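You operate a simulated robot arm through the tools that you are given. There is no shell and no other tool.

You run a simulated robot arm. Do the job below in one go: nothing can be reset, and whatever is moved stays where it is left.

JOB
Run the three cover nuts back to the start of their threads with the red driver.
Fine: selector to out first and back to in at the end; hang the driver up.

It is judged by the outcome, as a careful person would: the job done as asked, and still so three seconds after it is handed in. It fails if anything else is knocked over, pushed out of place, dropped, spilled or broken. A push-on lid holds only when it is set on centred and level and pressed home; a screw cap is set on level and turned clockwise until tight.

ROBOT AND FRAMES
A 6-joint arm with a four-finger gripper, fixed in place. Base frame: the origin is at the foot of the arm, x ahead of it, y to its left, z up; the work surface is at about z = 800. Lengths are in mm, angles in rad, forces in N, time in s.
With the tool pointing down near the work surface it reaches from about 100 to 640 mm from the base axis. Its first joint turns from -2.897 to 2.897 rad. Payload 3.43 kg.
The TCP is the grasp point between the finger pads, 30 mm short of the fingertips. In the tool frame z runs along the fingers and y along their closing line. The gripper opens to 120 mm. The gripper's body begins 85 mm behind the TCP.
Orientation is that of the tool frame in the base frame, as a unit quaternion [w, x, y, z]. With the fingers straight down and closing along the base's y, the tool's x points along the base's -x, its y along +y and its z along -z.

CONTROLS
- The arm moves only by the tool send_rows. Its argument "deltas" is a list of rows, each a list of 2 entries, a list of its own where there are three numbers: the shift along the tool's x, y, z in cm, then the turn, a rotation vector about the tool's x, y, z in rad. In form: [[[x, y, z], [rx, ry, rz]], ...]. A call has 1 to 20 rows; each row is the pose to reach, as a shift and turn from the pose commanded when the call began, along the tool's axes at that moment. "jaw" is the gripper command, from -1 (shut) to 1 (fully open), values between in proportion, set as the call begins (left out, the last holds). Rows are played at 5 a second. More than 50 mm and 0.15 rad between two rows, or a gripper value outside its range, and nothing of the call is played. A pose out of reach is approached as far as the arm can. The call stops where the force on the tool passes 90 N (or 10 N more than at its start, if that is more) or the arm is blocked; 0.2 s more then pass. The fingers move at their own pace and stop on an object; they squeeze with about 41 N. The grip force told is the motor's: it shows also when the fingers shut on nothing. Time passes only in rows, and 0.2 s behind the last, so rows that repeat a pose let the fingers close. The reply holds the time, the measured pose of the TCP, the force on the tool along the base axes, the opening and the grip force, in the units named above and with some noise, with the torque about the TCP (base axes, N m) and any sound that the robot's microphone picked up.
- Cameras (640 x 400 px; columns grow to the right, rows downward): "scene" is fixed at [400.8, -648.6, 1673.3]; the picture's right is [0.99, -0.16, 0.00], its down [-0.06, -0.36, -0.93] and it looks along [0.15, 0.92, -0.37] (base axes); focal length 336 px, centre (320, 200). "wrist" rides on the gripper at [71, -17, -121] in the tool frame; the picture's right is [0.23, 0.97, 0.00], its down [-0.81, 0.19, -0.55] and it looks along [-0.54, 0.13, 0.83] (tool axes); focal length 275 px, centre (320, 200).
- get_image(camera): a new picture of that camera. No time passes.
- slide_trunk(by): slides the trunk up (or, below 0, down) by that many mm; the arm rides with it, the base frame stays. It gives what a move gives, with no picture.
- locate(camera, pixels): there is no depth. For up to 12 entries [column, row, z] of the newest picture of that camera ("zoom" is the newest enlarged one), the place [x, y] in the base frame at which the ray of that pixel passes the height z, good to about 3 mm. No time passes.
- zoom(camera, box): a new picture of the part [left, top, right, bottom] of that camera's present view, enlarged. No time passes.
- job_done(): hands the job in; it is judged then, once.

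Unless the task says otherwise, let go and move clear before handing in.

The tools are called after "Call:" as a command line: name --argument value ..., lists and objects as JSON in quotes. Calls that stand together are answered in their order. send_rows: Moves the arm, as the interface text tells. Its arguments: {"type":"object","properties":{"deltas":{"type":"array"},"jaw":{"type":"number"}},"required":["deltas"]} The other tools are called the same way: slide_trunk (by) slides the trunk up or down; get_image (camera) takes a picture; locate (camera, pixels) gives the place at which the rays of pixels pass given heights; zoom (camera, box) takes an enlarged picture of a part of a camera's view; job_done () hands the job in.

At the start:

```text
t: 0.0
tcp_pos: [358.6, 323.5, 1495.8]
tool_rot: [0.0, 0.0, 1.0, 0.001]
contact_force: [-0.6, 0.0, 0.3]
torque: [0.01, 0.0, 0.01]
grip_width: 120.1
finger_force: 0.0
trunk travel left (down, up): [-325.0, 115.0]
```

scene: 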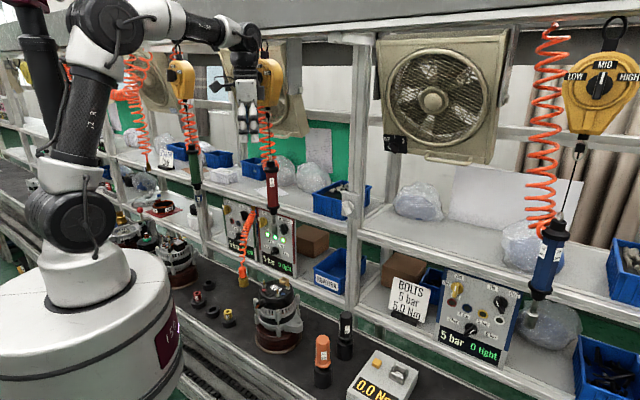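
wrist: 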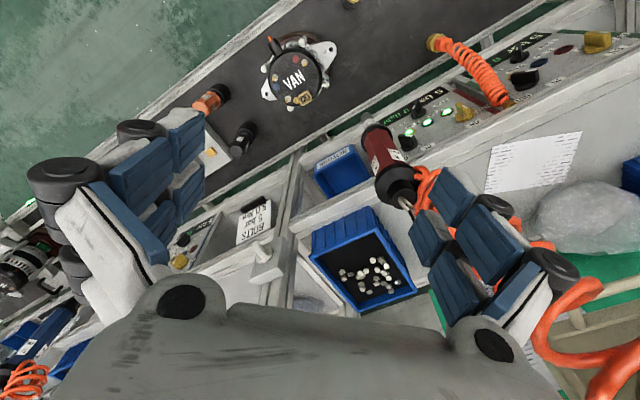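

The scene shows a red driver hanging near (272,185), control panels near (260,240), and the part on the belt near (278,318). I'll zoom in on these before I move anything.

Call:
zoom --camera "scene" --box '[200, 180, 340, 300]'

Call:
zoom --camera "scene" --box '[180, 250, 420, 400]'

Call:
zoom --camera "scene" --box '[150, 30, 310, 220]'

Call:
zoom --camera "wrist" --box '[180, 0, 420, 150]'

Call:
zoom --camera "wrist" --box '[340, 20, 640, 220]'

Call:
zoom --camera "scene" --box '[380, 250, 540, 370]'

```text
3.33 times, centred on (270, 240) of scene
```

zoom: 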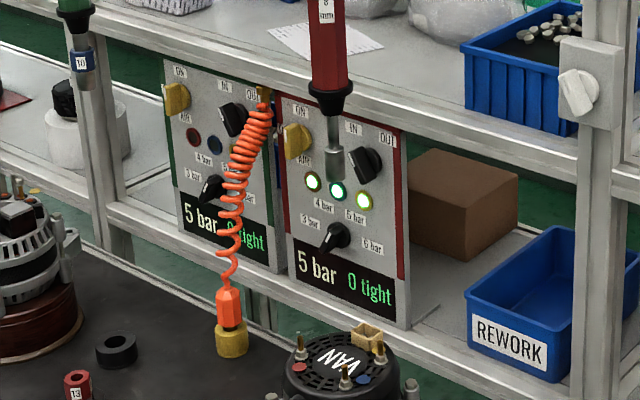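

```text
2.67 times, centred on (300, 325) of scene
```

zoom: 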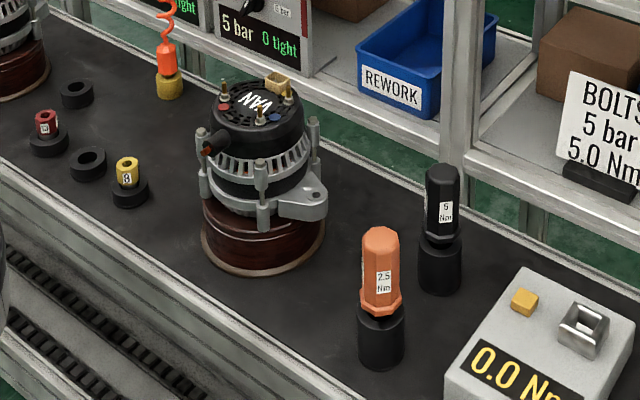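

```text
2.11 times, centred on (230, 125) of scene
```

zoom: 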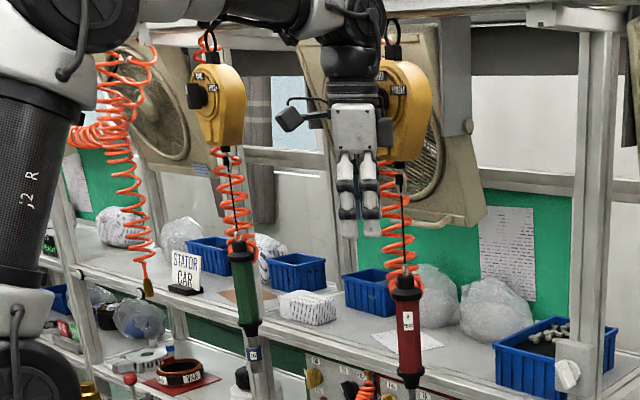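

```text
2.67 times, centred on (300, 75) of wrist
```

zoom: 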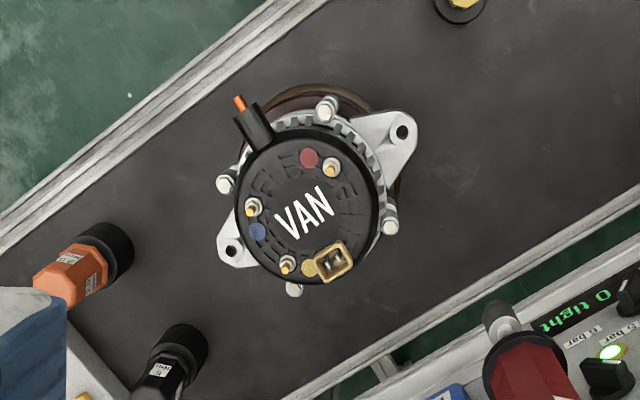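

```text
2.00 times, centred on (490, 120) of wrist
```

zoom: 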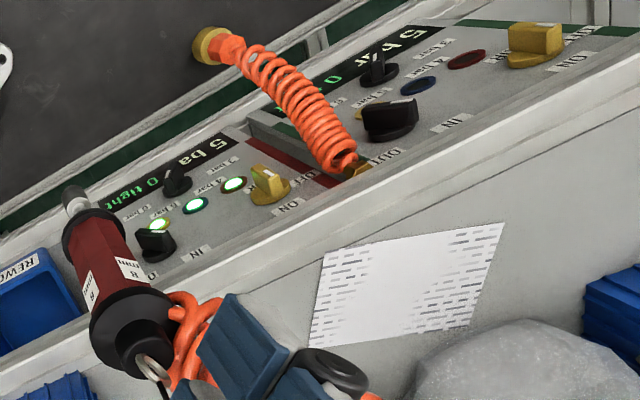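

```text
3.33 times, centred on (460, 310) of scene
```

zoom: 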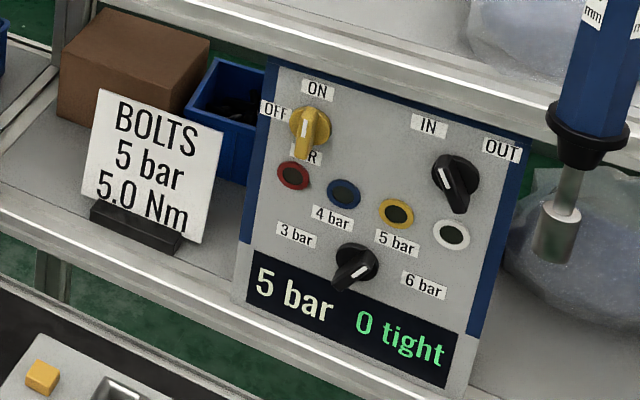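

Several details are still unclear: the labels on the driver, which nuts are the cover nuts, the panel's selector position, and the sockets. I'll zoom in closer on each.

Call:
zoom --camera "scene" --box '[255, 205, 305, 285]'

Call:
zoom --camera "scene" --box '[245, 275, 315, 325]'

Call:
zoom --camera "scene" --box '[250, 140, 295, 245]'

Call:
zoom --camera "wrist" --box '[255, 30, 345, 115]'

Call:
zoom --camera "wrist" --box '[350, 110, 450, 220]'

Call:
zoom --camera "scene" --box '[240, 30, 310, 150]'

Call:
zoom --camera "scene" --box '[0, 130, 210, 300]'

Call:
zoom --camera "scene" --box '[180, 260, 260, 340]'

```text
5.00 times, centred on (280, 245) of scene
```

zoom: 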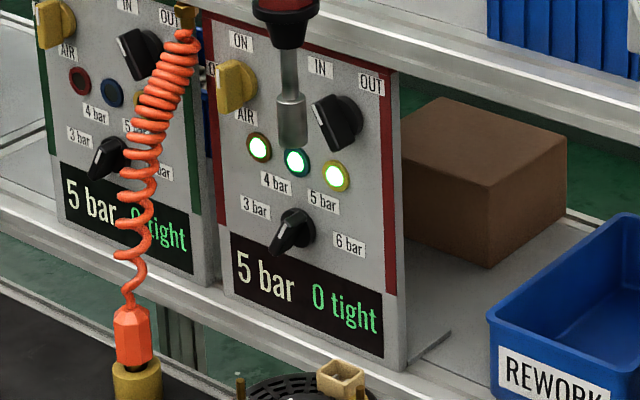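

```text
8.00 times, centred on (280, 300) of scene
```

zoom: 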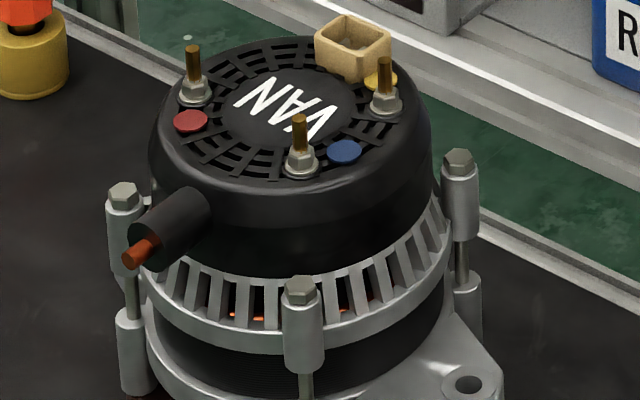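

```text
3.81 times, centred on (272, 192) of scene
```

zoom: 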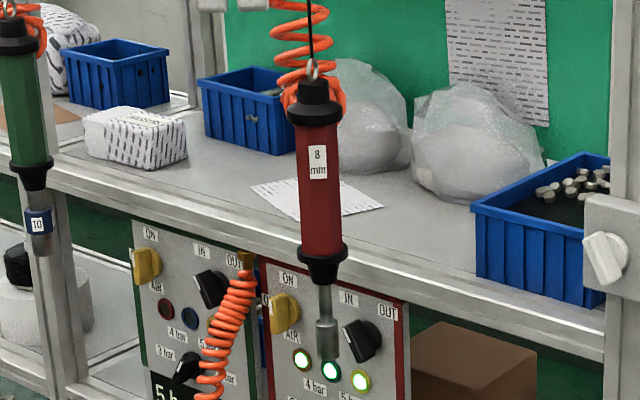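

```text
4.71 times, centred on (300, 72) of wrist
```

zoom: 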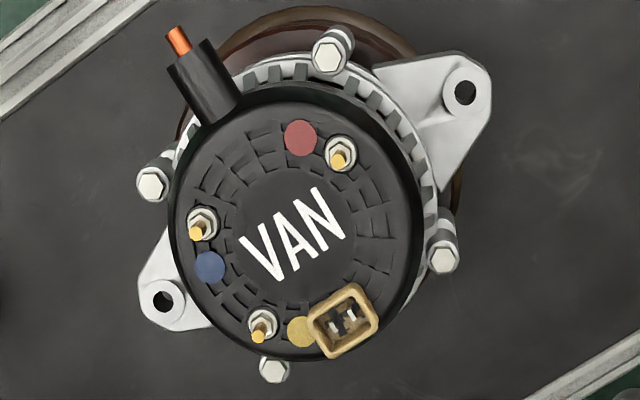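

```text
3.64 times, centred on (400, 165) of wrist
```

zoom: 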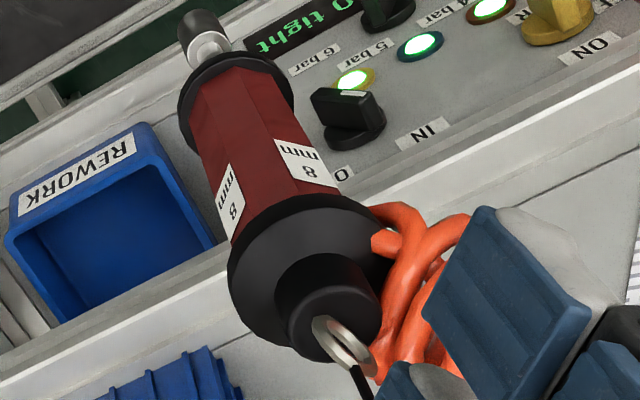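

```text
3.33 times, centred on (275, 90) of scene
```

zoom: 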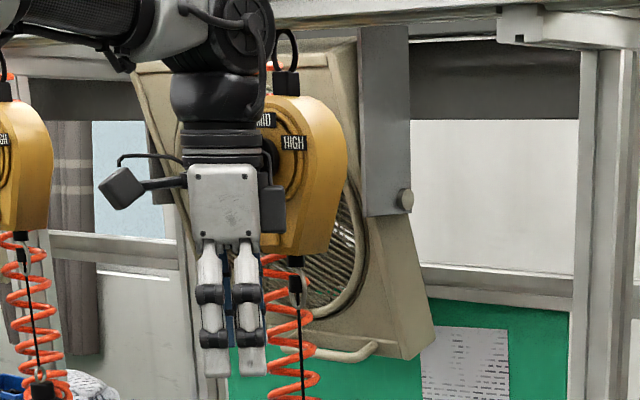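

```text
2.35 times, centred on (105, 215) of scene
```

zoom: 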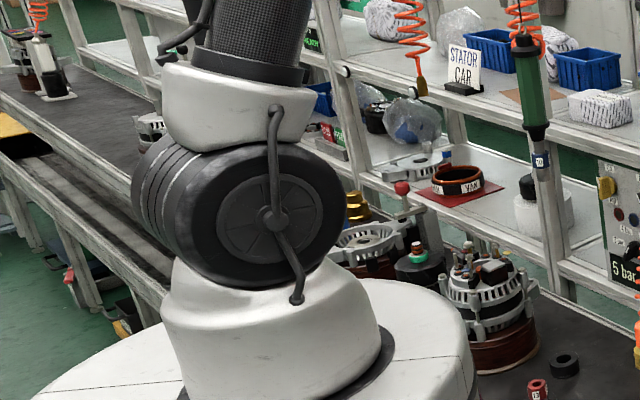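

```text
5.00 times, centred on (220, 300) of scene
```

zoom: 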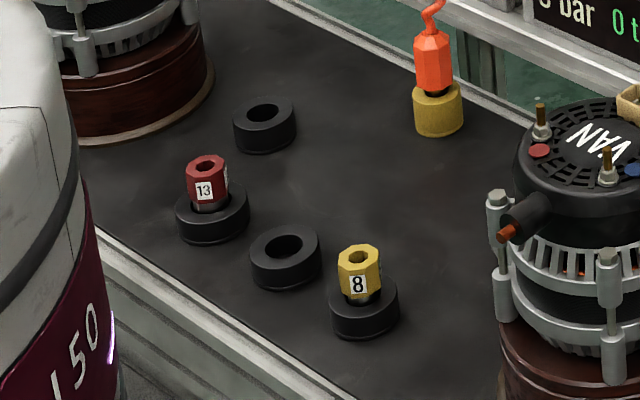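

The red driver is marked 8 mm and hangs with its socket at about (272,240). The three nuts sit beside the red, blue and yellow dots on the VAN cover. I'll triangulate the main features using rays from both cameras.

Call:
locate --camera "scene" --pixels '[[264.4, 286.5, 900], [264.4, 286.5, 1000], [288.25, 287.5, 900], [288.25, 287.5, 1000], [277.5, 295, 900], [277.5, 295, 1000], [272, 166, 1000], [272, 166, 1300], [271.5, 212, 1000], [271.5, 212, 1300], [273.4, 232, 1000], [273.4, 232, 1200]]'

Call:
locate --camera "wrist" --pixels '[[304.2, 62.0, 900], [304.2, 62.0, 1000], [287.6, 98.5, 900], [287.6, 98.5, 1000], [274.9, 77.3, 900], [274.9, 77.3, 1000], [402, 205, 1000], [402, 205, 1300], [378, 138, 1000], [378, 138, 1300], [367.5, 120, 1000], [367.5, 120, 1200]]'

```text
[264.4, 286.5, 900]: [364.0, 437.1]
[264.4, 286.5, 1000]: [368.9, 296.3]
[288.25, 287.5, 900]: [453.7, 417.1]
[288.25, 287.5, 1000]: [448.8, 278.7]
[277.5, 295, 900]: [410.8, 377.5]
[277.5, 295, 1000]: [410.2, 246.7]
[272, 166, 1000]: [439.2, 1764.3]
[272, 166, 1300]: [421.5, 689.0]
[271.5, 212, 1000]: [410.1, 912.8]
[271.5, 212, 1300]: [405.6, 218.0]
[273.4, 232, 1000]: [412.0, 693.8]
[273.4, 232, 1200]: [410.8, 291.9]
```

```text
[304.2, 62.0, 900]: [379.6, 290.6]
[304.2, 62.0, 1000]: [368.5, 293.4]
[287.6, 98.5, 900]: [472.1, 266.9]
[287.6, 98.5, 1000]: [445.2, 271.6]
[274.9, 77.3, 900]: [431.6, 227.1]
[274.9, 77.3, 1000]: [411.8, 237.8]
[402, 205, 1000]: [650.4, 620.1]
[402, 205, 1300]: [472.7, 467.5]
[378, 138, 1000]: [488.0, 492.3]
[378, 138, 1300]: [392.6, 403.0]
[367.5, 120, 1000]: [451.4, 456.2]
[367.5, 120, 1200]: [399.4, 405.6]
```

The nuts come out at about (369,295), (446,275) and (411,239), all near z≈1004. The driver hangs near x≈412, y≈425. Next I'll triangulate the red panel's selector, the panel corners and the shelf edges.

Call:
locate --camera "scene" --pixels '[[283, 229.4, 900], [283, 229.4, 1100], [274.4, 251.4, 900], [274.4, 251.4, 1100], [263, 222.6, 900], [263, 222.6, 1100], [295.6, 220, 900], [295.6, 220, 1100], [292.4, 276.6, 900], [292.4, 276.6, 1100], [261.2, 263.4, 900], [261.2, 263.4, 1100]]'

Call:
locate --camera "wrist" --pixels '[[409, 142, 900], [409, 142, 1100], [417.5, 110, 900], [417.5, 110, 1100], [465.5, 115, 900], [465.5, 115, 1100], [427.5, 123, 900], [427.5, 123, 1100], [446, 112, 900], [446, 112, 1100], [410, 131.5, 900], [410, 131.5, 1100]]'

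Call:
zoom --camera "scene" --box '[268, 215, 300, 240]'

Call:
zoom --camera "wrist" --box '[390, 95, 486, 155]'

Call:
zoom --camera "scene" --box '[252, 210, 284, 235]'

```text
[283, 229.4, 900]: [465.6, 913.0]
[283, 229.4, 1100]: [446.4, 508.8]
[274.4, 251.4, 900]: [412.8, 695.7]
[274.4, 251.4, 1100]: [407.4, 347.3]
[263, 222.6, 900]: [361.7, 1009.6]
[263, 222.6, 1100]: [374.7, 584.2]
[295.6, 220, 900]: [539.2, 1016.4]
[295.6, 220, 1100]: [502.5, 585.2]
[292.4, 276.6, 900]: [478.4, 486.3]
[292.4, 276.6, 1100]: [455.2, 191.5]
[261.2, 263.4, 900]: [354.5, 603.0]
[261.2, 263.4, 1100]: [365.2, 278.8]
```

```text
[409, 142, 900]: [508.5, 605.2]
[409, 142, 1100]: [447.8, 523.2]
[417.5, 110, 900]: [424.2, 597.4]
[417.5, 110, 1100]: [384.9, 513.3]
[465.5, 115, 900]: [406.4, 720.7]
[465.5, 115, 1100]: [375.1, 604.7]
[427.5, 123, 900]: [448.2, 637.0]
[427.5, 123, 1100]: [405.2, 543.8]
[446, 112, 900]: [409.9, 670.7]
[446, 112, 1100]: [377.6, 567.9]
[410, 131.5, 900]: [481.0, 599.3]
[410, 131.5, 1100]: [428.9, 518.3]
```

```text
16.00 times, centred on (284, 228) of scene
```

zoom: 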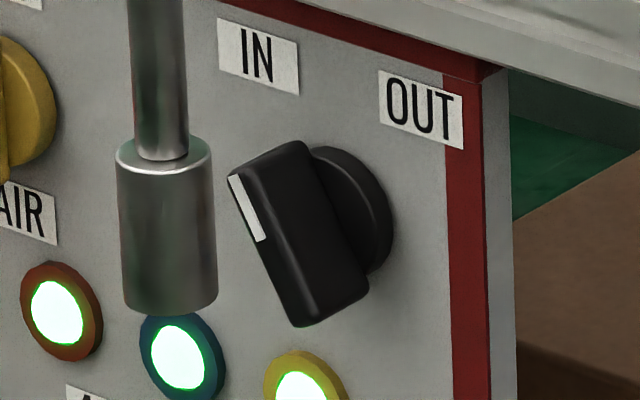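

```text
6.67 times, centred on (438, 125) of wrist
```

zoom: 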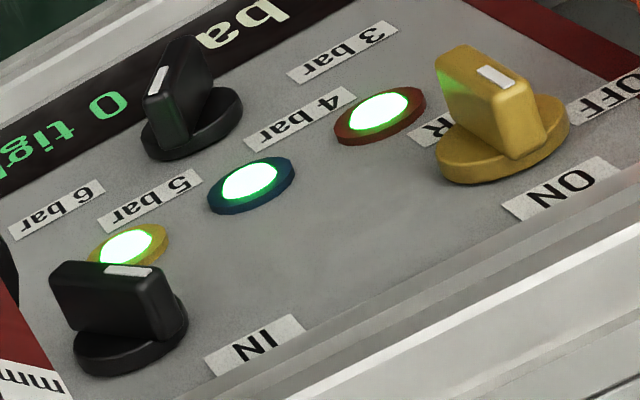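

```text
16.00 times, centred on (268, 222) of scene
```

zoom: 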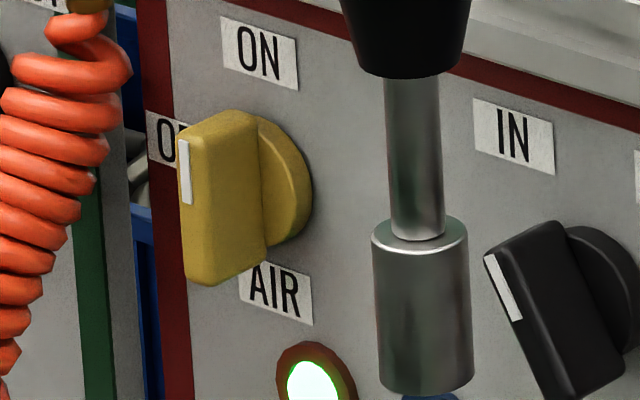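

Triangulation puts the selector at about (449,527,1091) on a vertical panel that faces the robot. Its white mark points to IN, and the air valve mark points to ON with the lamps lit. The driver hangs about 95 mm in front of that panel, so I'll first back away from its cable and roll the wrist in free space.

Call:
send_rows --deltas '[[[3.5, -3, 0], [0, 0, 0]], [[7, -6, 0], [0, 0, 0]], [[10, -9, 0], [0, 0, 0]], [[10, -9, 0], [0, 0, 0.14]], [[10, -9, 0], [0, 0, 0.28]], [[10, -9, 0], [0, 0, 0.42]], [[10, -9, 0], [0, 0, 0.56]], [[10, -9, 0], [0, 0, 0.7]], [[10, -9, 0], [0, 0, 0.84]], [[10, -9, 0], [0, 0, 0.98]], [[10, -9, 0], [0, 0, 1.12]], [[10, -9, 0], [0, 0, 1.26]], [[10, -9, 0], [0, 0, 1.4]], [[10, -9, 0], [0, 0, 1.54]], [[10, -9, 0], [0, 0, 1.68]], [[10, -9, 0], [0, 0, 1.82]], [[10, -9, 0], [0, 0, 1.96]], [[10, -9, 0], [0, 0, 2.1]], [[10, -9, 0], [0, 0, 2.24]], [[10, -9, 0], [0, 0, 2.38]]]' --jaw 0

```text
t: 4.2
tcp_pos: [288.2, 198.5, 1495.1]
tool_rot: [-0.007, 0.926, 0.376, -0.001]
contact_force: [0.2, -0.2, 0.7]
torque: [0.04, -0.01, 0.02]
grip_width: 60.1
finger_force: 0.0
out of reach, approached as far as the arm can: row 19, 20
trunk travel left (down, up): [-325.0, 115.0]
```

The last roll rows hit a joint limit, so the camera-above pose isn't fully available. The camera-below (tool x down) pose should sit mid-range, so I'll roll back that way.

Call:
send_rows --deltas '[[[0, 0, 0], [0, 0, -0.14]], [[0, 0, 0], [0, 0, -0.28]], [[0, 0, 0], [0, 0, -0.42]], [[0, 0, 0], [0, 0, -0.56]], [[0, 0, 0], [0, 0, -0.7]], [[0, 0, 0], [0, 0, -0.84]], [[0, 0, 0], [0, 0, -0.98]], [[0, 0, 0], [0, 0, -1.12]], [[0, 0, 0], [0, 0, -1.26]], [[0, 0, 0], [0, 0, -1.4]], [[0, 0, 0], [0, 0, -1.54]], [[0, 0, 0], [0, 0, -1.68]], [[0, 0, 0], [0, 0, -1.82]], [[0, 0, 0], [0, 0, -1.96]], [[0, 0, 0], [0, 0, -2.1]], [[0, 0, 0], [0, 0, -2.24]], [[0, 0, 0], [0, 0, -2.38]], [[0, 0, 0], [0, 0, -2.52]], [[0, 0, 0], [0, 0, -2.66]], [[0, 0, 0], [0, 0, -2.8]]]'

```text
t: 8.4
tcp_pos: [288.2, 198.6, 1494.8]
tool_rot: [0.0, -0.209, 0.978, 0.0]
contact_force: [-0.6, 0.3, -0.2]
torque: [0.01, 0.02, 0.0]
grip_width: 60.3
finger_force: 0.1
trunk travel left (down, up): [-325.0, 115.0]
```

The wrist is back in range, pointing down at (288,199,1495). I'll move over to a lower view of the alternator to measure the nuts accurately.

Call:
send_rows --deltas '[[[0.74, -1.75, 3.9], [0, 0, -0.06]], [[1.48, -3.5, 7.8], [0, 0, -0.12]], [[2.22, -5.25, 11.7], [0, 0, -0.18]], [[2.96, -7.0, 15.6], [0, 0, -0.24]], [[3.7, -8.75, 19.5], [0, 0, -0.29]]]'

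Call:
get_image --camera "wrist"

Call:
get_image --camera "scene"

```text
t: 9.6
tcp_pos: [295.3, 100.7, 1302.3]
tool_rot: [0.001, -0.348, 0.937, 0.0]
contact_force: [-0.3, -0.1, 0.2]
torque: [0.03, 0.0, 0.0]
grip_width: 60.1
finger_force: 0.2
trunk travel left (down, up): [-325.0, 115.0]
```

```text
taken
```

wrist: 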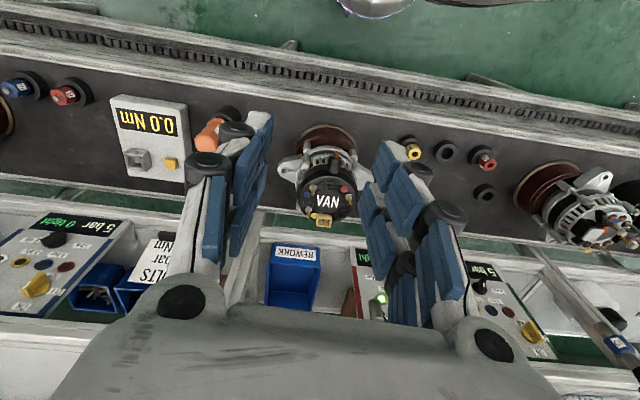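

```text
taken
```

scene: 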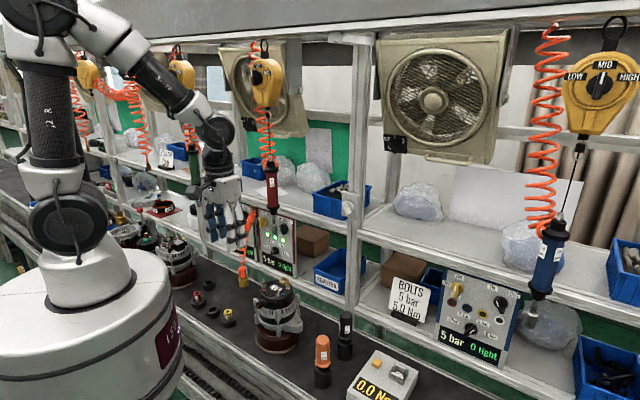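

The wrist view now shows the VAN cover around (325,200). I'll zoom in on the cover, on the driver top, and on the scene's view of the alternator.

Call:
zoom --camera "wrist" --box '[285, 170, 365, 230]'

Call:
zoom --camera "scene" --box '[256, 275, 304, 305]'

Call:
zoom --camera "scene" --box '[240, 30, 304, 180]'

Call:
zoom --camera "scene" --box '[256, 160, 288, 240]'

```text
6.67 times, centred on (325, 200) of wrist
```

zoom: 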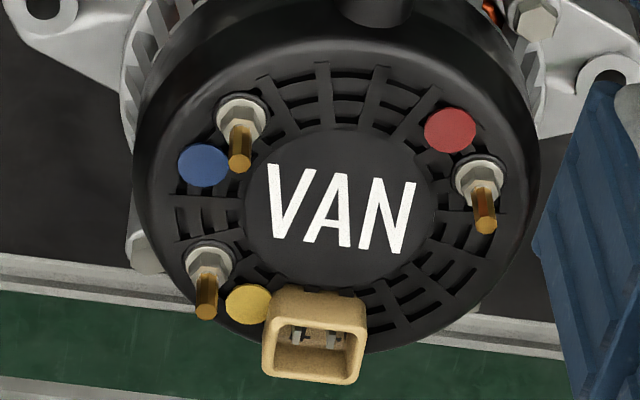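

```text
13.33 times, centred on (280, 290) of scene
```

zoom: 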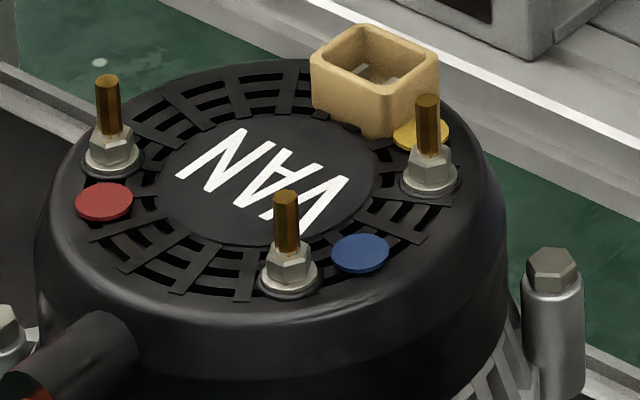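

```text
2.67 times, centred on (272, 105) of scene
```

zoom: 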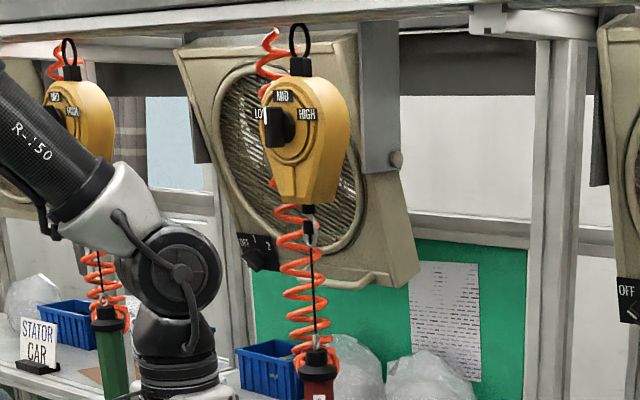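

```text
5.00 times, centred on (272, 200) of scene
```

zoom: 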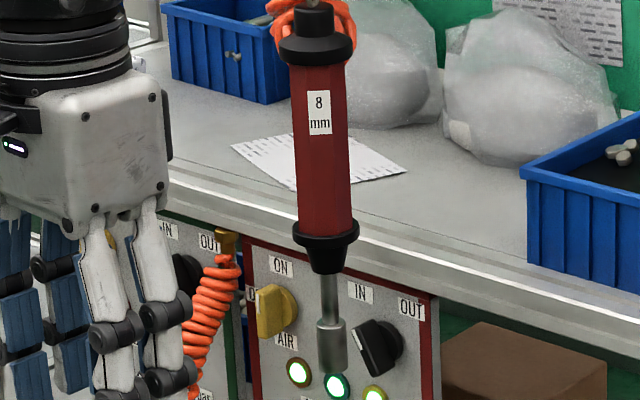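

I can make out the stud tips and washers in both zooms. I'll locate the stud tips and the driver parts in both views.

Call:
locate --camera "scene" --pixels '[[264.03, 280.85, 1000], [264.03, 280.85, 1050], [288.03, 282.35, 1000], [288.03, 282.35, 1050], [277.38, 289.63, 1000], [277.38, 289.63, 1050], [264.4, 287.0, 980], [264.4, 287.0, 1020], [288.26, 288.65, 980], [288.26, 288.65, 1020], [277.76, 295.86, 980], [277.76, 295.86, 1020]]'

Call:
locate --camera "wrist" --pixels '[[349.7, 203.4, 1000], [349.7, 203.4, 1050], [307.9, 216.2, 1000], [307.9, 216.2, 1050], [312.7, 194.0, 1000], [312.7, 194.0, 1050], [348.8, 196.2, 980], [348.8, 196.2, 1020], [308.3, 209.3, 980], [308.3, 209.3, 1020], [313.1, 186.8, 980], [313.1, 186.8, 1020]]'

```text
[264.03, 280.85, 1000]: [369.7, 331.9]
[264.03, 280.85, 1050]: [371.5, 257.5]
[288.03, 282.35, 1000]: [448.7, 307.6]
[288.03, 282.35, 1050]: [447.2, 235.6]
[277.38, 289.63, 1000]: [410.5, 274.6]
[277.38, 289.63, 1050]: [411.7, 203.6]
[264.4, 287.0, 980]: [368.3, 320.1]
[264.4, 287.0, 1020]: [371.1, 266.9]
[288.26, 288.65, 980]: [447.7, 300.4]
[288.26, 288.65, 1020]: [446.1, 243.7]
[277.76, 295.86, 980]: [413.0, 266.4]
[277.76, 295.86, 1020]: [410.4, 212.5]
```

```text
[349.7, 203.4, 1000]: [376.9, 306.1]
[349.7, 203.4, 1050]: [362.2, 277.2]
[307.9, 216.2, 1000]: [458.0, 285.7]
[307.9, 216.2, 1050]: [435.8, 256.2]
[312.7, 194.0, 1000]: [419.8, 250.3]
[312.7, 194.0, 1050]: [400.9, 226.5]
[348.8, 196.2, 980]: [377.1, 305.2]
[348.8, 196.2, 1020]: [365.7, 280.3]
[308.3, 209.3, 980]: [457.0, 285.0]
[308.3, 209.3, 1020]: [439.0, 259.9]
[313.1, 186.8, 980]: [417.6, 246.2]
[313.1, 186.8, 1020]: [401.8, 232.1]
```

The nuts come out at about red (369.7,291.5), yellow (447,272.5) and blue (410.6,238.5), with stud tips near z≈1027. I'll swing the tool up to horizontal, facing the panel to the left of the driver, and check the result.

Call:
send_rows --deltas '[[[-1.8, 2.39, 0.47], [0, -0.143, 0]], [[-3.61, 4.78, 0.95], [0, -0.286, 0]], [[-5.42, 7.18, 1.42], [0, -0.428, 0]], [[-7.22, 9.57, 1.89], [0, -0.571, 0]], [[-9.03, 11.96, 2.36], [0, -0.714, 0]], [[-10.83, 14.35, 2.84], [0, -0.857, 0]], [[-12.64, 16.74, 3.31], [0, -1.0, 0]], [[-14.44, 19.13, 3.78], [0, -1.142, 0]], [[-16.25, 21.53, 4.25], [0, -1.285, 0]], [[-18.05, 23.92, 4.73], [0, -1.428, 0]], [[-19.86, 26.31, 5.2], [0, -1.571, 0]]]' --jaw -1

Call:
get_image --camera "wrist"

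Call:
get_image --camera "scene"

```text
t: 12.0
tcp_pos: [270.3, 430.4, 1248.8]
tool_rot: [0.663, -0.246, 0.663, 0.246]
contact_force: [0.2, 0.0, 0.2]
torque: [0.03, -0.01, -0.07]
grip_width: 0.0
finger_force: 33.7
out of reach, approached as far as the arm can: row 2, 3, 4, 5, 6, 7, 8, 9
trunk travel left (down, up): [-325.0, 115.0]
```

```text
taken
```

wrist: 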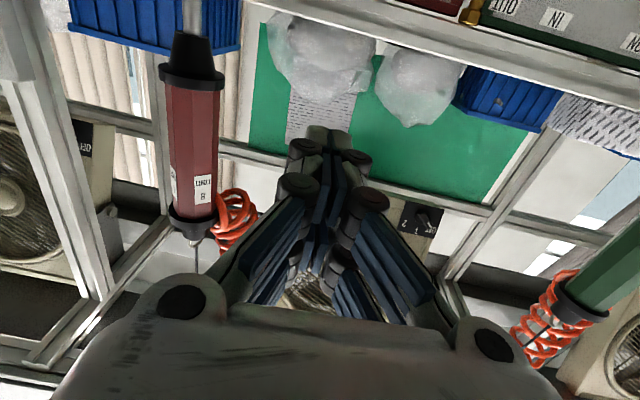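

```text
taken
```

scene: 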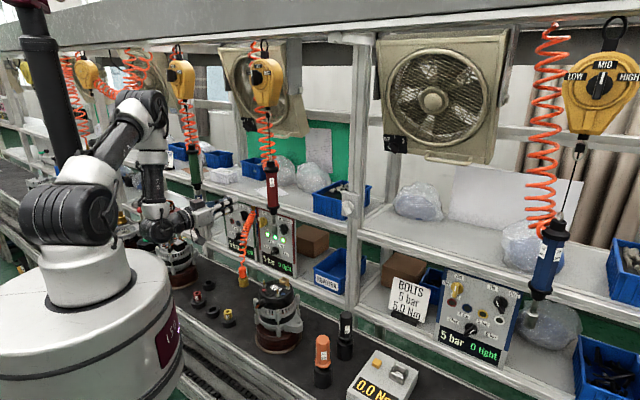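

The tool is now horizontal, and the driver shows at the left of the wrist view (about (193,150), upside-down). I'll measure the driver axis from both cameras and look at the scene around the gripper.

Call:
zoom --camera "wrist" --box '[130, 20, 270, 260]'

Call:
zoom --camera "scene" --box '[190, 160, 310, 280]'

Call:
locate --camera "scene" --pixels '[[271.6, 172.4, 1351], [271.6, 172.4, 1300], [273, 207, 1228], [273, 207, 1260], [274.4, 234, 1126], [274.4, 234, 1150], [267.75, 235.06, 1030], [267.75, 235.06, 1070], [275.25, 237.9, 1030], [275.25, 237.9, 1070], [282.9, 239.6, 1030], [282.9, 239.6, 1070]]'

Call:
locate --camera "wrist" --pixels '[[191, 90, 1210], [191, 90, 1240], [194, 190, 1300], [194, 190, 1340]]'

```text
1.67 times, centred on (200, 140) of wrist
```

zoom: 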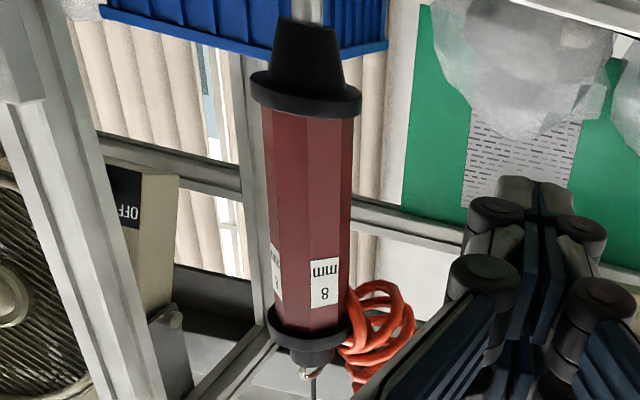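

```text
3.33 times, centred on (250, 220) of scene
```

zoom: 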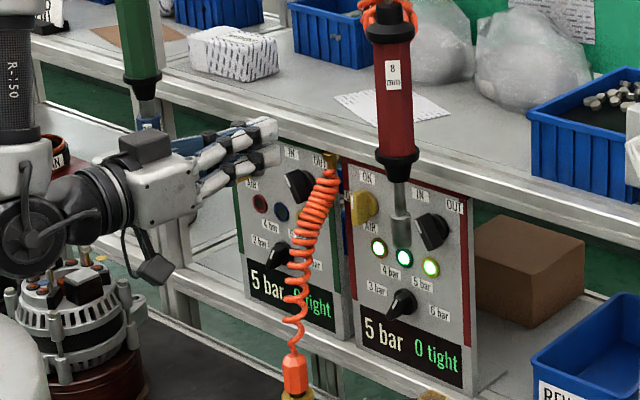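

```text
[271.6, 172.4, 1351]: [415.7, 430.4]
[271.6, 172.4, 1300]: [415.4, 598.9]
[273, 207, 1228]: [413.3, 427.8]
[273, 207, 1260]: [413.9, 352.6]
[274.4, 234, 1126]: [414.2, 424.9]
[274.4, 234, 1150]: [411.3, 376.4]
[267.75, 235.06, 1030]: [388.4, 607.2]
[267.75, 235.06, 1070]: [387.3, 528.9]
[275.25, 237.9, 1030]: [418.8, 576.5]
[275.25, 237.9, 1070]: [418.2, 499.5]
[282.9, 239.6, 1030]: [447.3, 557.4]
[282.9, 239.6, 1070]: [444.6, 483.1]
```

```text
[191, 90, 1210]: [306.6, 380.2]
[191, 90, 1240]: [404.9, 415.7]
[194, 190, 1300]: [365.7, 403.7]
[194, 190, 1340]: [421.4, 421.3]
```

The driver axis is at about (414,420), with its grip body spanning z≈1235–1350. To get the panel's exact facing direction, I'll measure the shelf line using widely separated points.

Call:
zoom --camera "scene" --box '[190, 200, 350, 300]'

Call:
zoom --camera "scene" --box '[440, 300, 600, 400]'

```text
4.00 times, centred on (270, 250) of scene
```

zoom: 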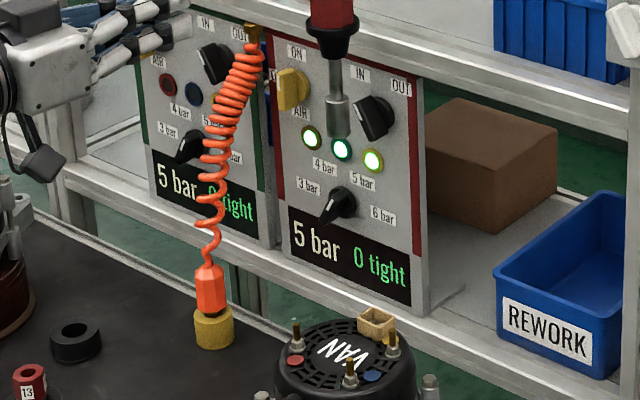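

```text
4.00 times, centred on (520, 350) of scene
```

zoom: 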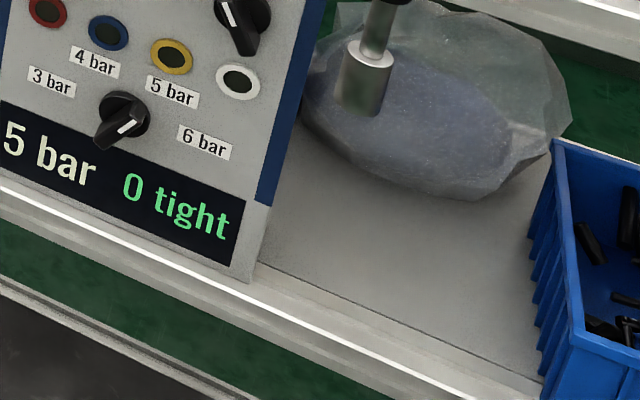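

Call:
locate --camera "scene" --pixels '[[227.5, 253.75, 896], [261.2, 265.5, 896], [296.25, 279.5, 896], [502.5, 370.5, 896], [260.5, 207.5, 1150], [294.5, 219.5, 1150]]'

Call:
zoom --camera "wrist" --box '[440, 0, 640, 80]'

```text
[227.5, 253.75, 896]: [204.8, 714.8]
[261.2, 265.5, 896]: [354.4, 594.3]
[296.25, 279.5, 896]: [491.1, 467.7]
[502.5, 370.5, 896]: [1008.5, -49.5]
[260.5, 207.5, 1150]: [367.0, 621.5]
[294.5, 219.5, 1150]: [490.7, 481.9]
```

```text
3.20 times, centred on (540, 40) of wrist
```

zoom: 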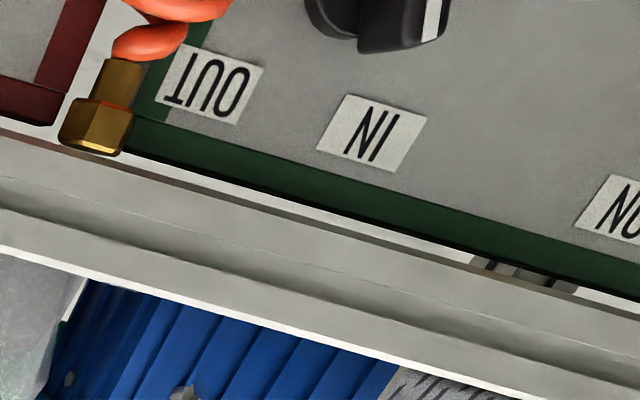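

The shelf and panel run at −45°, so the panel faces exactly along (0.707,0.707), and the driver hangs about 113 mm in front of it. I'll yaw to match, roll 90° so the closed fingers form a slim vertical wedge clear of the driver, and lower to knob height.

Call:
send_rows --deltas '[[[0, 0, 0], [-0.005, 0.005, 0.143]], [[0, 0, 0], [-0.011, 0.011, 0.285]], [[0, 0, 0], [-0.016, 0.016, 0.428]], [[0, 0, 0], [-0.021, 0.021, 0.571]], [[0, 0, 0], [-0.027, 0.027, 0.714]], [[0, 0, 0], [-0.032, 0.032, 0.856]], [[0, 0, 0], [-0.038, 0.038, 0.999]], [[0, 0, 0], [-0.043, 0.043, 1.142]], [[0, 0, 0], [-0.048, 0.048, 1.285]], [[0, 0, 0], [-0.054, 0.054, 1.427]], [[0, 0, 0], [-0.059, 0.059, 1.57]], [[3.45, -0.33, 1.64], [-0.059, 0.059, 1.57]], [[6.89, -0.66, 3.28], [-0.059, 0.059, 1.57]], [[10.33, -1.0, 4.93], [-0.059, 0.059, 1.57]], [[13.78, -1.33, 6.57], [-0.059, 0.059, 1.57]]]'

Call:
get_image --camera "wrist"

Call:
get_image --camera "scene"

```text
t: 15.2
tcp_pos: [327.0, 466.7, 1108.1]
tool_rot: [0.271, 0.27, 0.653, 0.653]
contact_force: [-0.3, 0.3, 0.0]
torque: [0.0, 0.05, 0.06]
grip_width: 0.1
finger_force: 34.2
trunk travel left (down, up): [-325.0, 115.0]
```

```text
taken
```

wrist: 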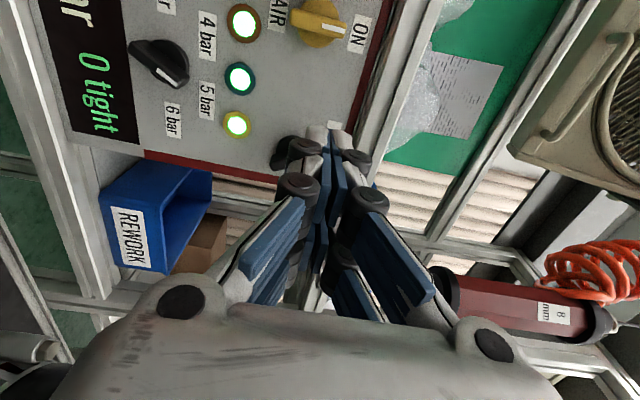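

```text
taken
```

scene: 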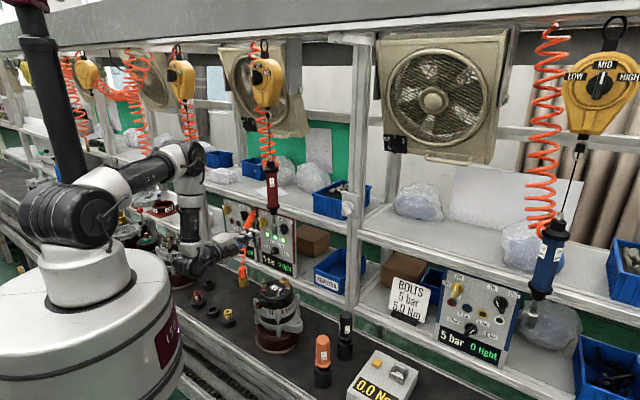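

The panel is now ahead, with the selector partly behind the fingertips near (283,155). I'll zoom in to measure the gap.

Call:
zoom --camera "wrist" --box '[200, 80, 400, 200]'

Call:
zoom --camera "scene" --box '[225, 195, 305, 245]'

Call:
locate --camera "wrist" --pixels '[[244, 22, 1025], [244, 22, 1045], [239, 78, 1025], [239, 78, 1045], [237, 124, 1025], [237, 124, 1045], [160, 64, 960], [160, 64, 980], [320, 22, 1085], [320, 22, 1095]]'

```text
3.20 times, centred on (300, 140) of wrist
```

zoom: 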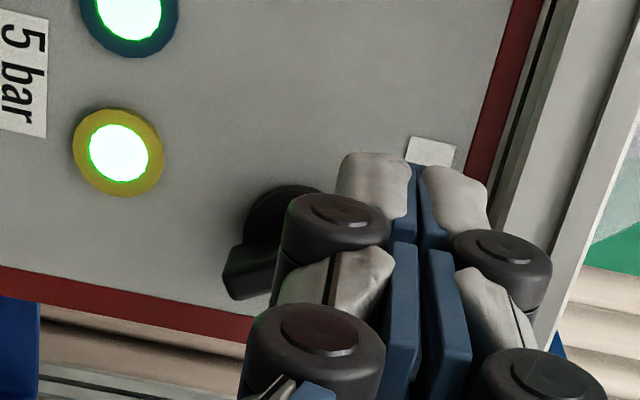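

```text
8.00 times, centred on (265, 220) of scene
```

zoom: 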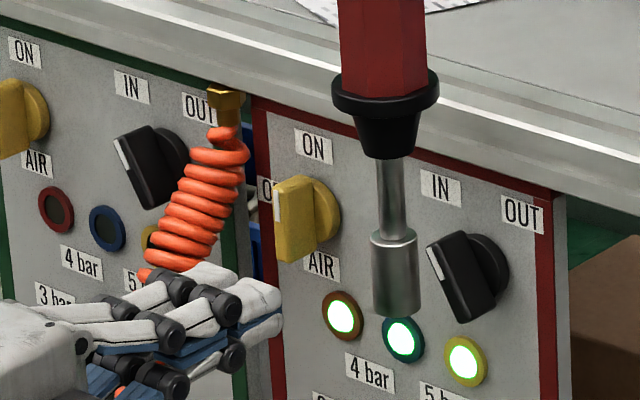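

```text
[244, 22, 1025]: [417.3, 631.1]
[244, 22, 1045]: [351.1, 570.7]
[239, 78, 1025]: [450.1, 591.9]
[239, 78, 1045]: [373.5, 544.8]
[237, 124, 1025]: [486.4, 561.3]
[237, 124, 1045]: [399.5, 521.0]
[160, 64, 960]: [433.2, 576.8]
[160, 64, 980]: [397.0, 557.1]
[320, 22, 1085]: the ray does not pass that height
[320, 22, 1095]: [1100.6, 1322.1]
```

Call:
locate --camera "scene" --pixels '[[285.6, 229.4, 1080], [285.6, 229.4, 1110], [281.0, 226.0, 1080], [281.0, 226.0, 1110], [285.0, 235.0, 1070], [285.0, 235.0, 1100], [241, 284, 815], [241, 268, 850], [256, 217, 1050], [256, 217, 1100]]'

Call:
zoom --camera "scene" --box '[272, 212, 304, 244]'

```text
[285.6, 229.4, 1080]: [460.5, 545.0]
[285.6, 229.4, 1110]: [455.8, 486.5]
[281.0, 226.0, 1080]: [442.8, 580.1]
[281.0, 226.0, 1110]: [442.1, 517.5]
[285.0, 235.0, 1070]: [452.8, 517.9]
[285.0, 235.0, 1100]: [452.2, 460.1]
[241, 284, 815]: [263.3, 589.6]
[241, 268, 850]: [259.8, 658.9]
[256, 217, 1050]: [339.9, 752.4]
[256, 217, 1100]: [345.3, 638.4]
```

```text
12.50 times, centred on (288, 228) of scene
```

zoom: 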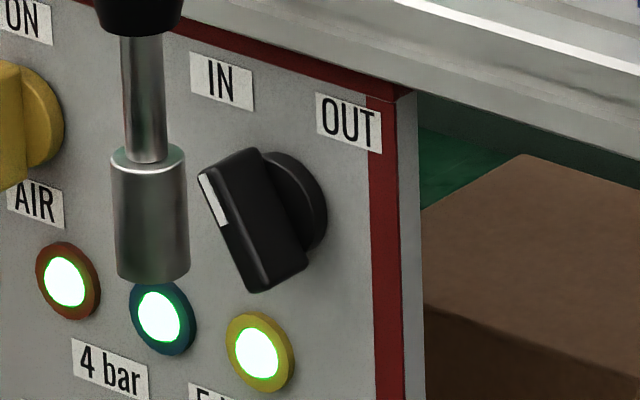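

The panel face is at about s=701 mm along its normal. The knob axis is near w≈−51, z≈1091, and its bar is tilted about 31° left at IN. I'll move the closed fingertips straight forward into the clear space left of the bar's top end.

Call:
send_rows --deltas '[[[0, 0, 2], [0, 0, 0]], [[0, 0, 4], [0, 0, 0]], [[0, 0, 6], [0, 0, 0]], [[0, 0, 8], [0, 0, 0]], [[0, 0.1, 9.5], [0, 0, 0]]]'

Call:
zoom --camera "scene" --box '[240, 205, 304, 245]'

Call:
zoom --camera "wrist" --box '[220, 80, 380, 180]'

```text
t: 16.4
tcp_pos: [394.6, 532.2, 1109.3]
tool_rot: [0.271, 0.271, 0.653, 0.653]
contact_force: [0.2, 0.2, 0.2]
torque: [-0.02, -0.03, -0.01]
grip_width: 0.1
finger_force: 33.9
trunk travel left (down, up): [-325.0, 115.0]
```

```text
10.00 times, centred on (272, 225) of scene
```

zoom: 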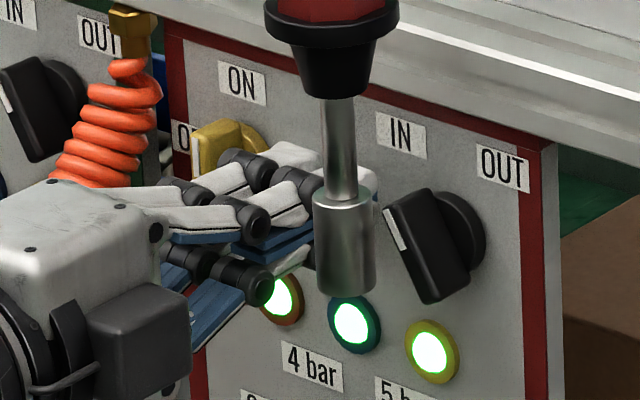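

```text
4.00 times, centred on (300, 130) of wrist
```

zoom: 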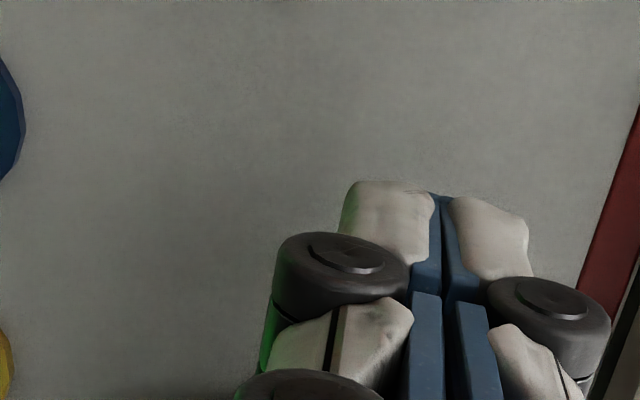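

The fingertips are at s≈685, w≈−97 with no contact. In the scene zoom there is a small gap to the bar's left side around (385,205). I'll now push right in small steps.

Call:
send_rows --deltas '[[[-0.5, 0, 0], [0, 0, 0]], [[-1.0, 0, 0], [0, 0, 0]], [[-1.5, 0, 0], [0, 0, 0]], [[-2.0, 0, 0], [0, 0, 0]]]'

Call:
zoom --camera "scene" --box '[256, 209, 304, 239]'

Call:
zoom --camera "wrist" --box '[240, 90, 360, 165]'

```text
t: 17.4
tcp_pos: [406.4, 517.9, 1111.7]
tool_rot: [0.272, 0.268, 0.653, 0.654]
contact_force: [-11.5, 3.3, 7.2]
torque: [0.01, -0.09, 0.09]
grip_width: 0.0
finger_force: 34.1
trunk travel left (down, up): [-325.0, 115.0]
```

```text
13.33 times, centred on (280, 224) of scene
```

zoom: 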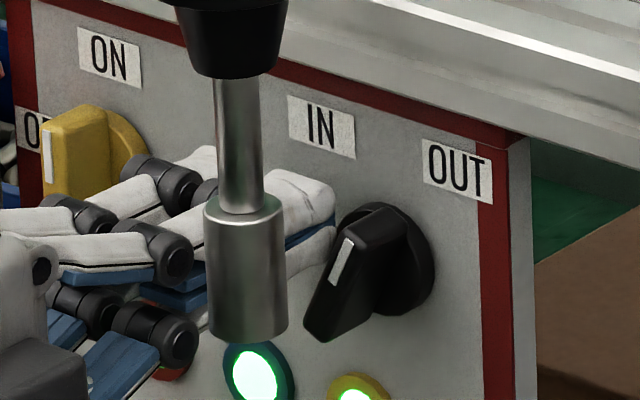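

```text
5.33 times, centred on (300, 128) of wrist
```

zoom: 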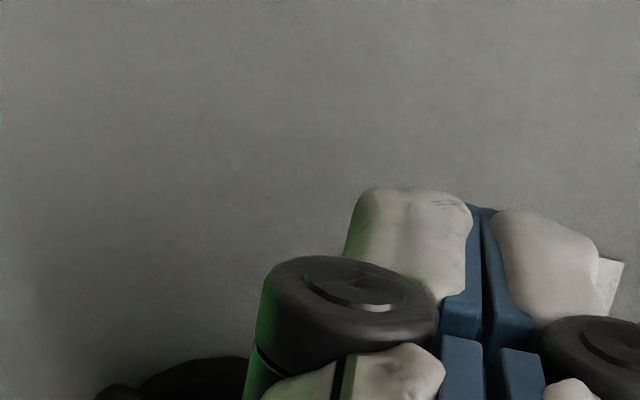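

The knob bar has swung past vertical, with its mark end now up-right at about (345,240), and there is about 12 N of contact. I'll push a few more millimetres to seat it at OUT.

Call:
send_rows --deltas '[[[-0.3, 0, 0], [0, 0, 0]], [[-0.6, 0, 0], [0, 0, 0]]]'

Call:
zoom --camera "scene" --box '[256, 209, 304, 239]'

```text
t: 18.0
tcp_pos: [407.0, 518.3, 1112.1]
tool_rot: [0.269, 0.266, 0.654, 0.655]
contact_force: [-26.4, 11.8, 8.9]
torque: [0.16, 0.02, 0.34]
grip_width: 0.0
finger_force: 33.2
trunk travel left (down, up): [-325.0, 115.0]
```

```text
13.33 times, centred on (280, 224) of scene
```

zoom: 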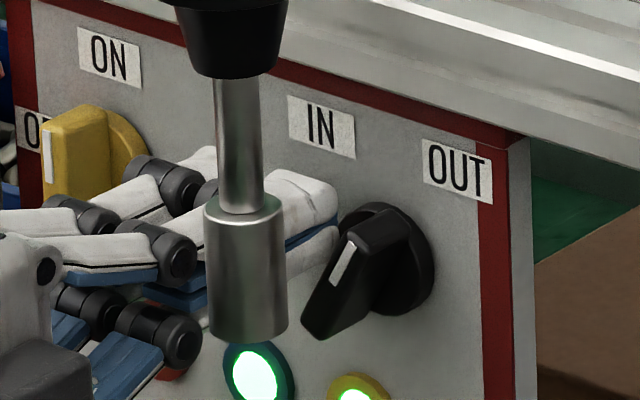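

The force rose to about 29 N with no further travel, so the knob is at its OUT stop. I'll back off to the left, then straight out, and check that it holds.

Call:
send_rows --deltas '[[[1.5, 0, 0], [0, 0, 0]], [[2.8, 0, 0], [0, 0, 0]], [[2.8, 0, -3], [0, 0, 0]], [[2.8, 0, -6], [0, 0, 0]], [[2.8, 0, -10], [0, 0, 0]]]'

Call:
zoom --camera "scene" --box '[256, 209, 304, 239]'

Call:
get_image --camera "wrist"

```text
t: 19.2
tcp_pos: [320.3, 460.5, 1110.7]
tool_rot: [0.271, 0.272, 0.653, 0.653]
contact_force: [0.4, 0.2, -0.1]
torque: [0.02, 0.02, -0.01]
grip_width: 0.0
finger_force: 32.9
trunk travel left (down, up): [-325.0, 115.0]
```

```text
13.33 times, centred on (280, 224) of scene
```

zoom: 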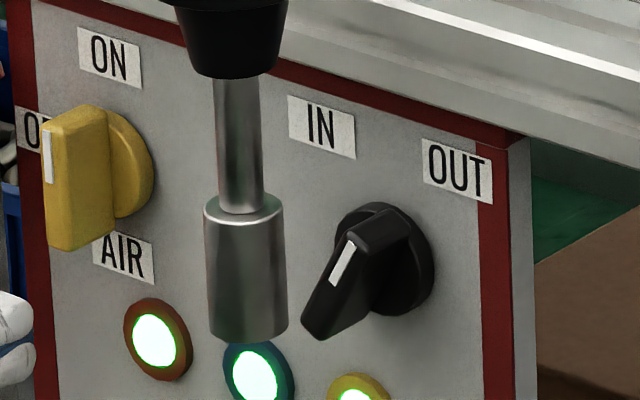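

```text
taken
```

wrist: 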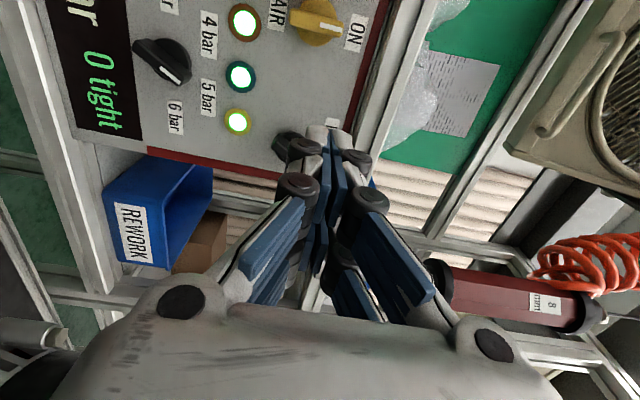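

The selector holds at OUT, with its mark toward OUT near (345,262). I'll back off, roll to closing-horizontal with the jaw opened to 80 mm, and line up in front of the driver at z≈1285.

Call:
send_rows --deltas '[[[0, 0, -4.1], [0, 0, 0]], [[0, 0, -8.2], [0, 0, 0]], [[-0.86, 1.58, -8.2], [0, 0, -0.143]], [[-1.73, 3.16, -8.2], [0, 0, -0.286]], [[-2.59, 4.75, -8.2], [0, 0, -0.428]], [[-3.45, 6.33, -8.2], [0, 0, -0.571]], [[-4.32, 7.91, -8.2], [0, 0, -0.714]], [[-5.18, 9.49, -8.2], [0, 0, -0.857]], [[-6.05, 11.07, -8.2], [0, 0, -1.0]], [[-6.91, 12.65, -8.2], [0, 0, -1.142]], [[-7.77, 14.24, -8.2], [0, 0, -1.285]], [[-8.64, 15.82, -8.2], [0, 0, -1.428]], [[-9.5, 17.4, -8.2], [0, 0, -1.571]]]' --jaw 0.333

Call:
get_image --camera "wrist"

Call:
get_image --camera "scene"

```text
t: 22.0
tcp_pos: [344.0, 352.7, 1272.1]
tool_rot: [0.654, -0.27, 0.653, 0.269]
contact_force: [0.1, -0.5, 0.2]
torque: [-0.01, 0.0, 0.03]
grip_width: 79.8
finger_force: 0.1
out of reach, approached as far as the arm can: row 5, 6, 7, 8, 9, 10, 11, 12, 13
trunk travel left (down, up): [-325.0, 115.0]
```

```text
taken
```

wrist: 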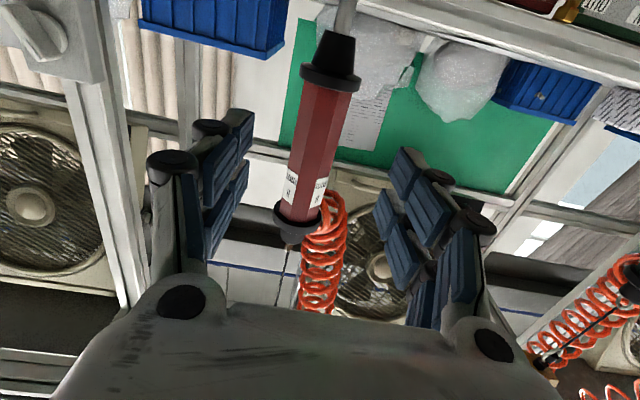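

```text
taken
```

scene: 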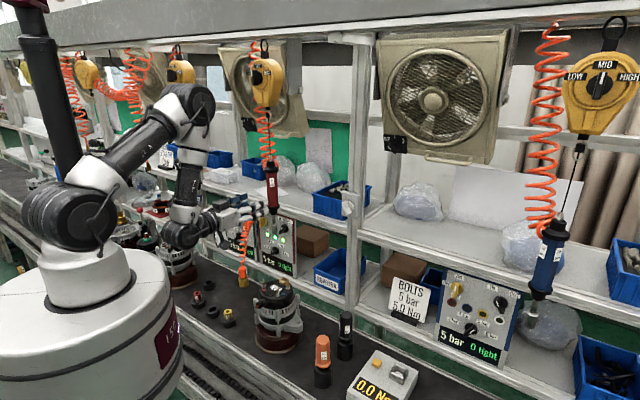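

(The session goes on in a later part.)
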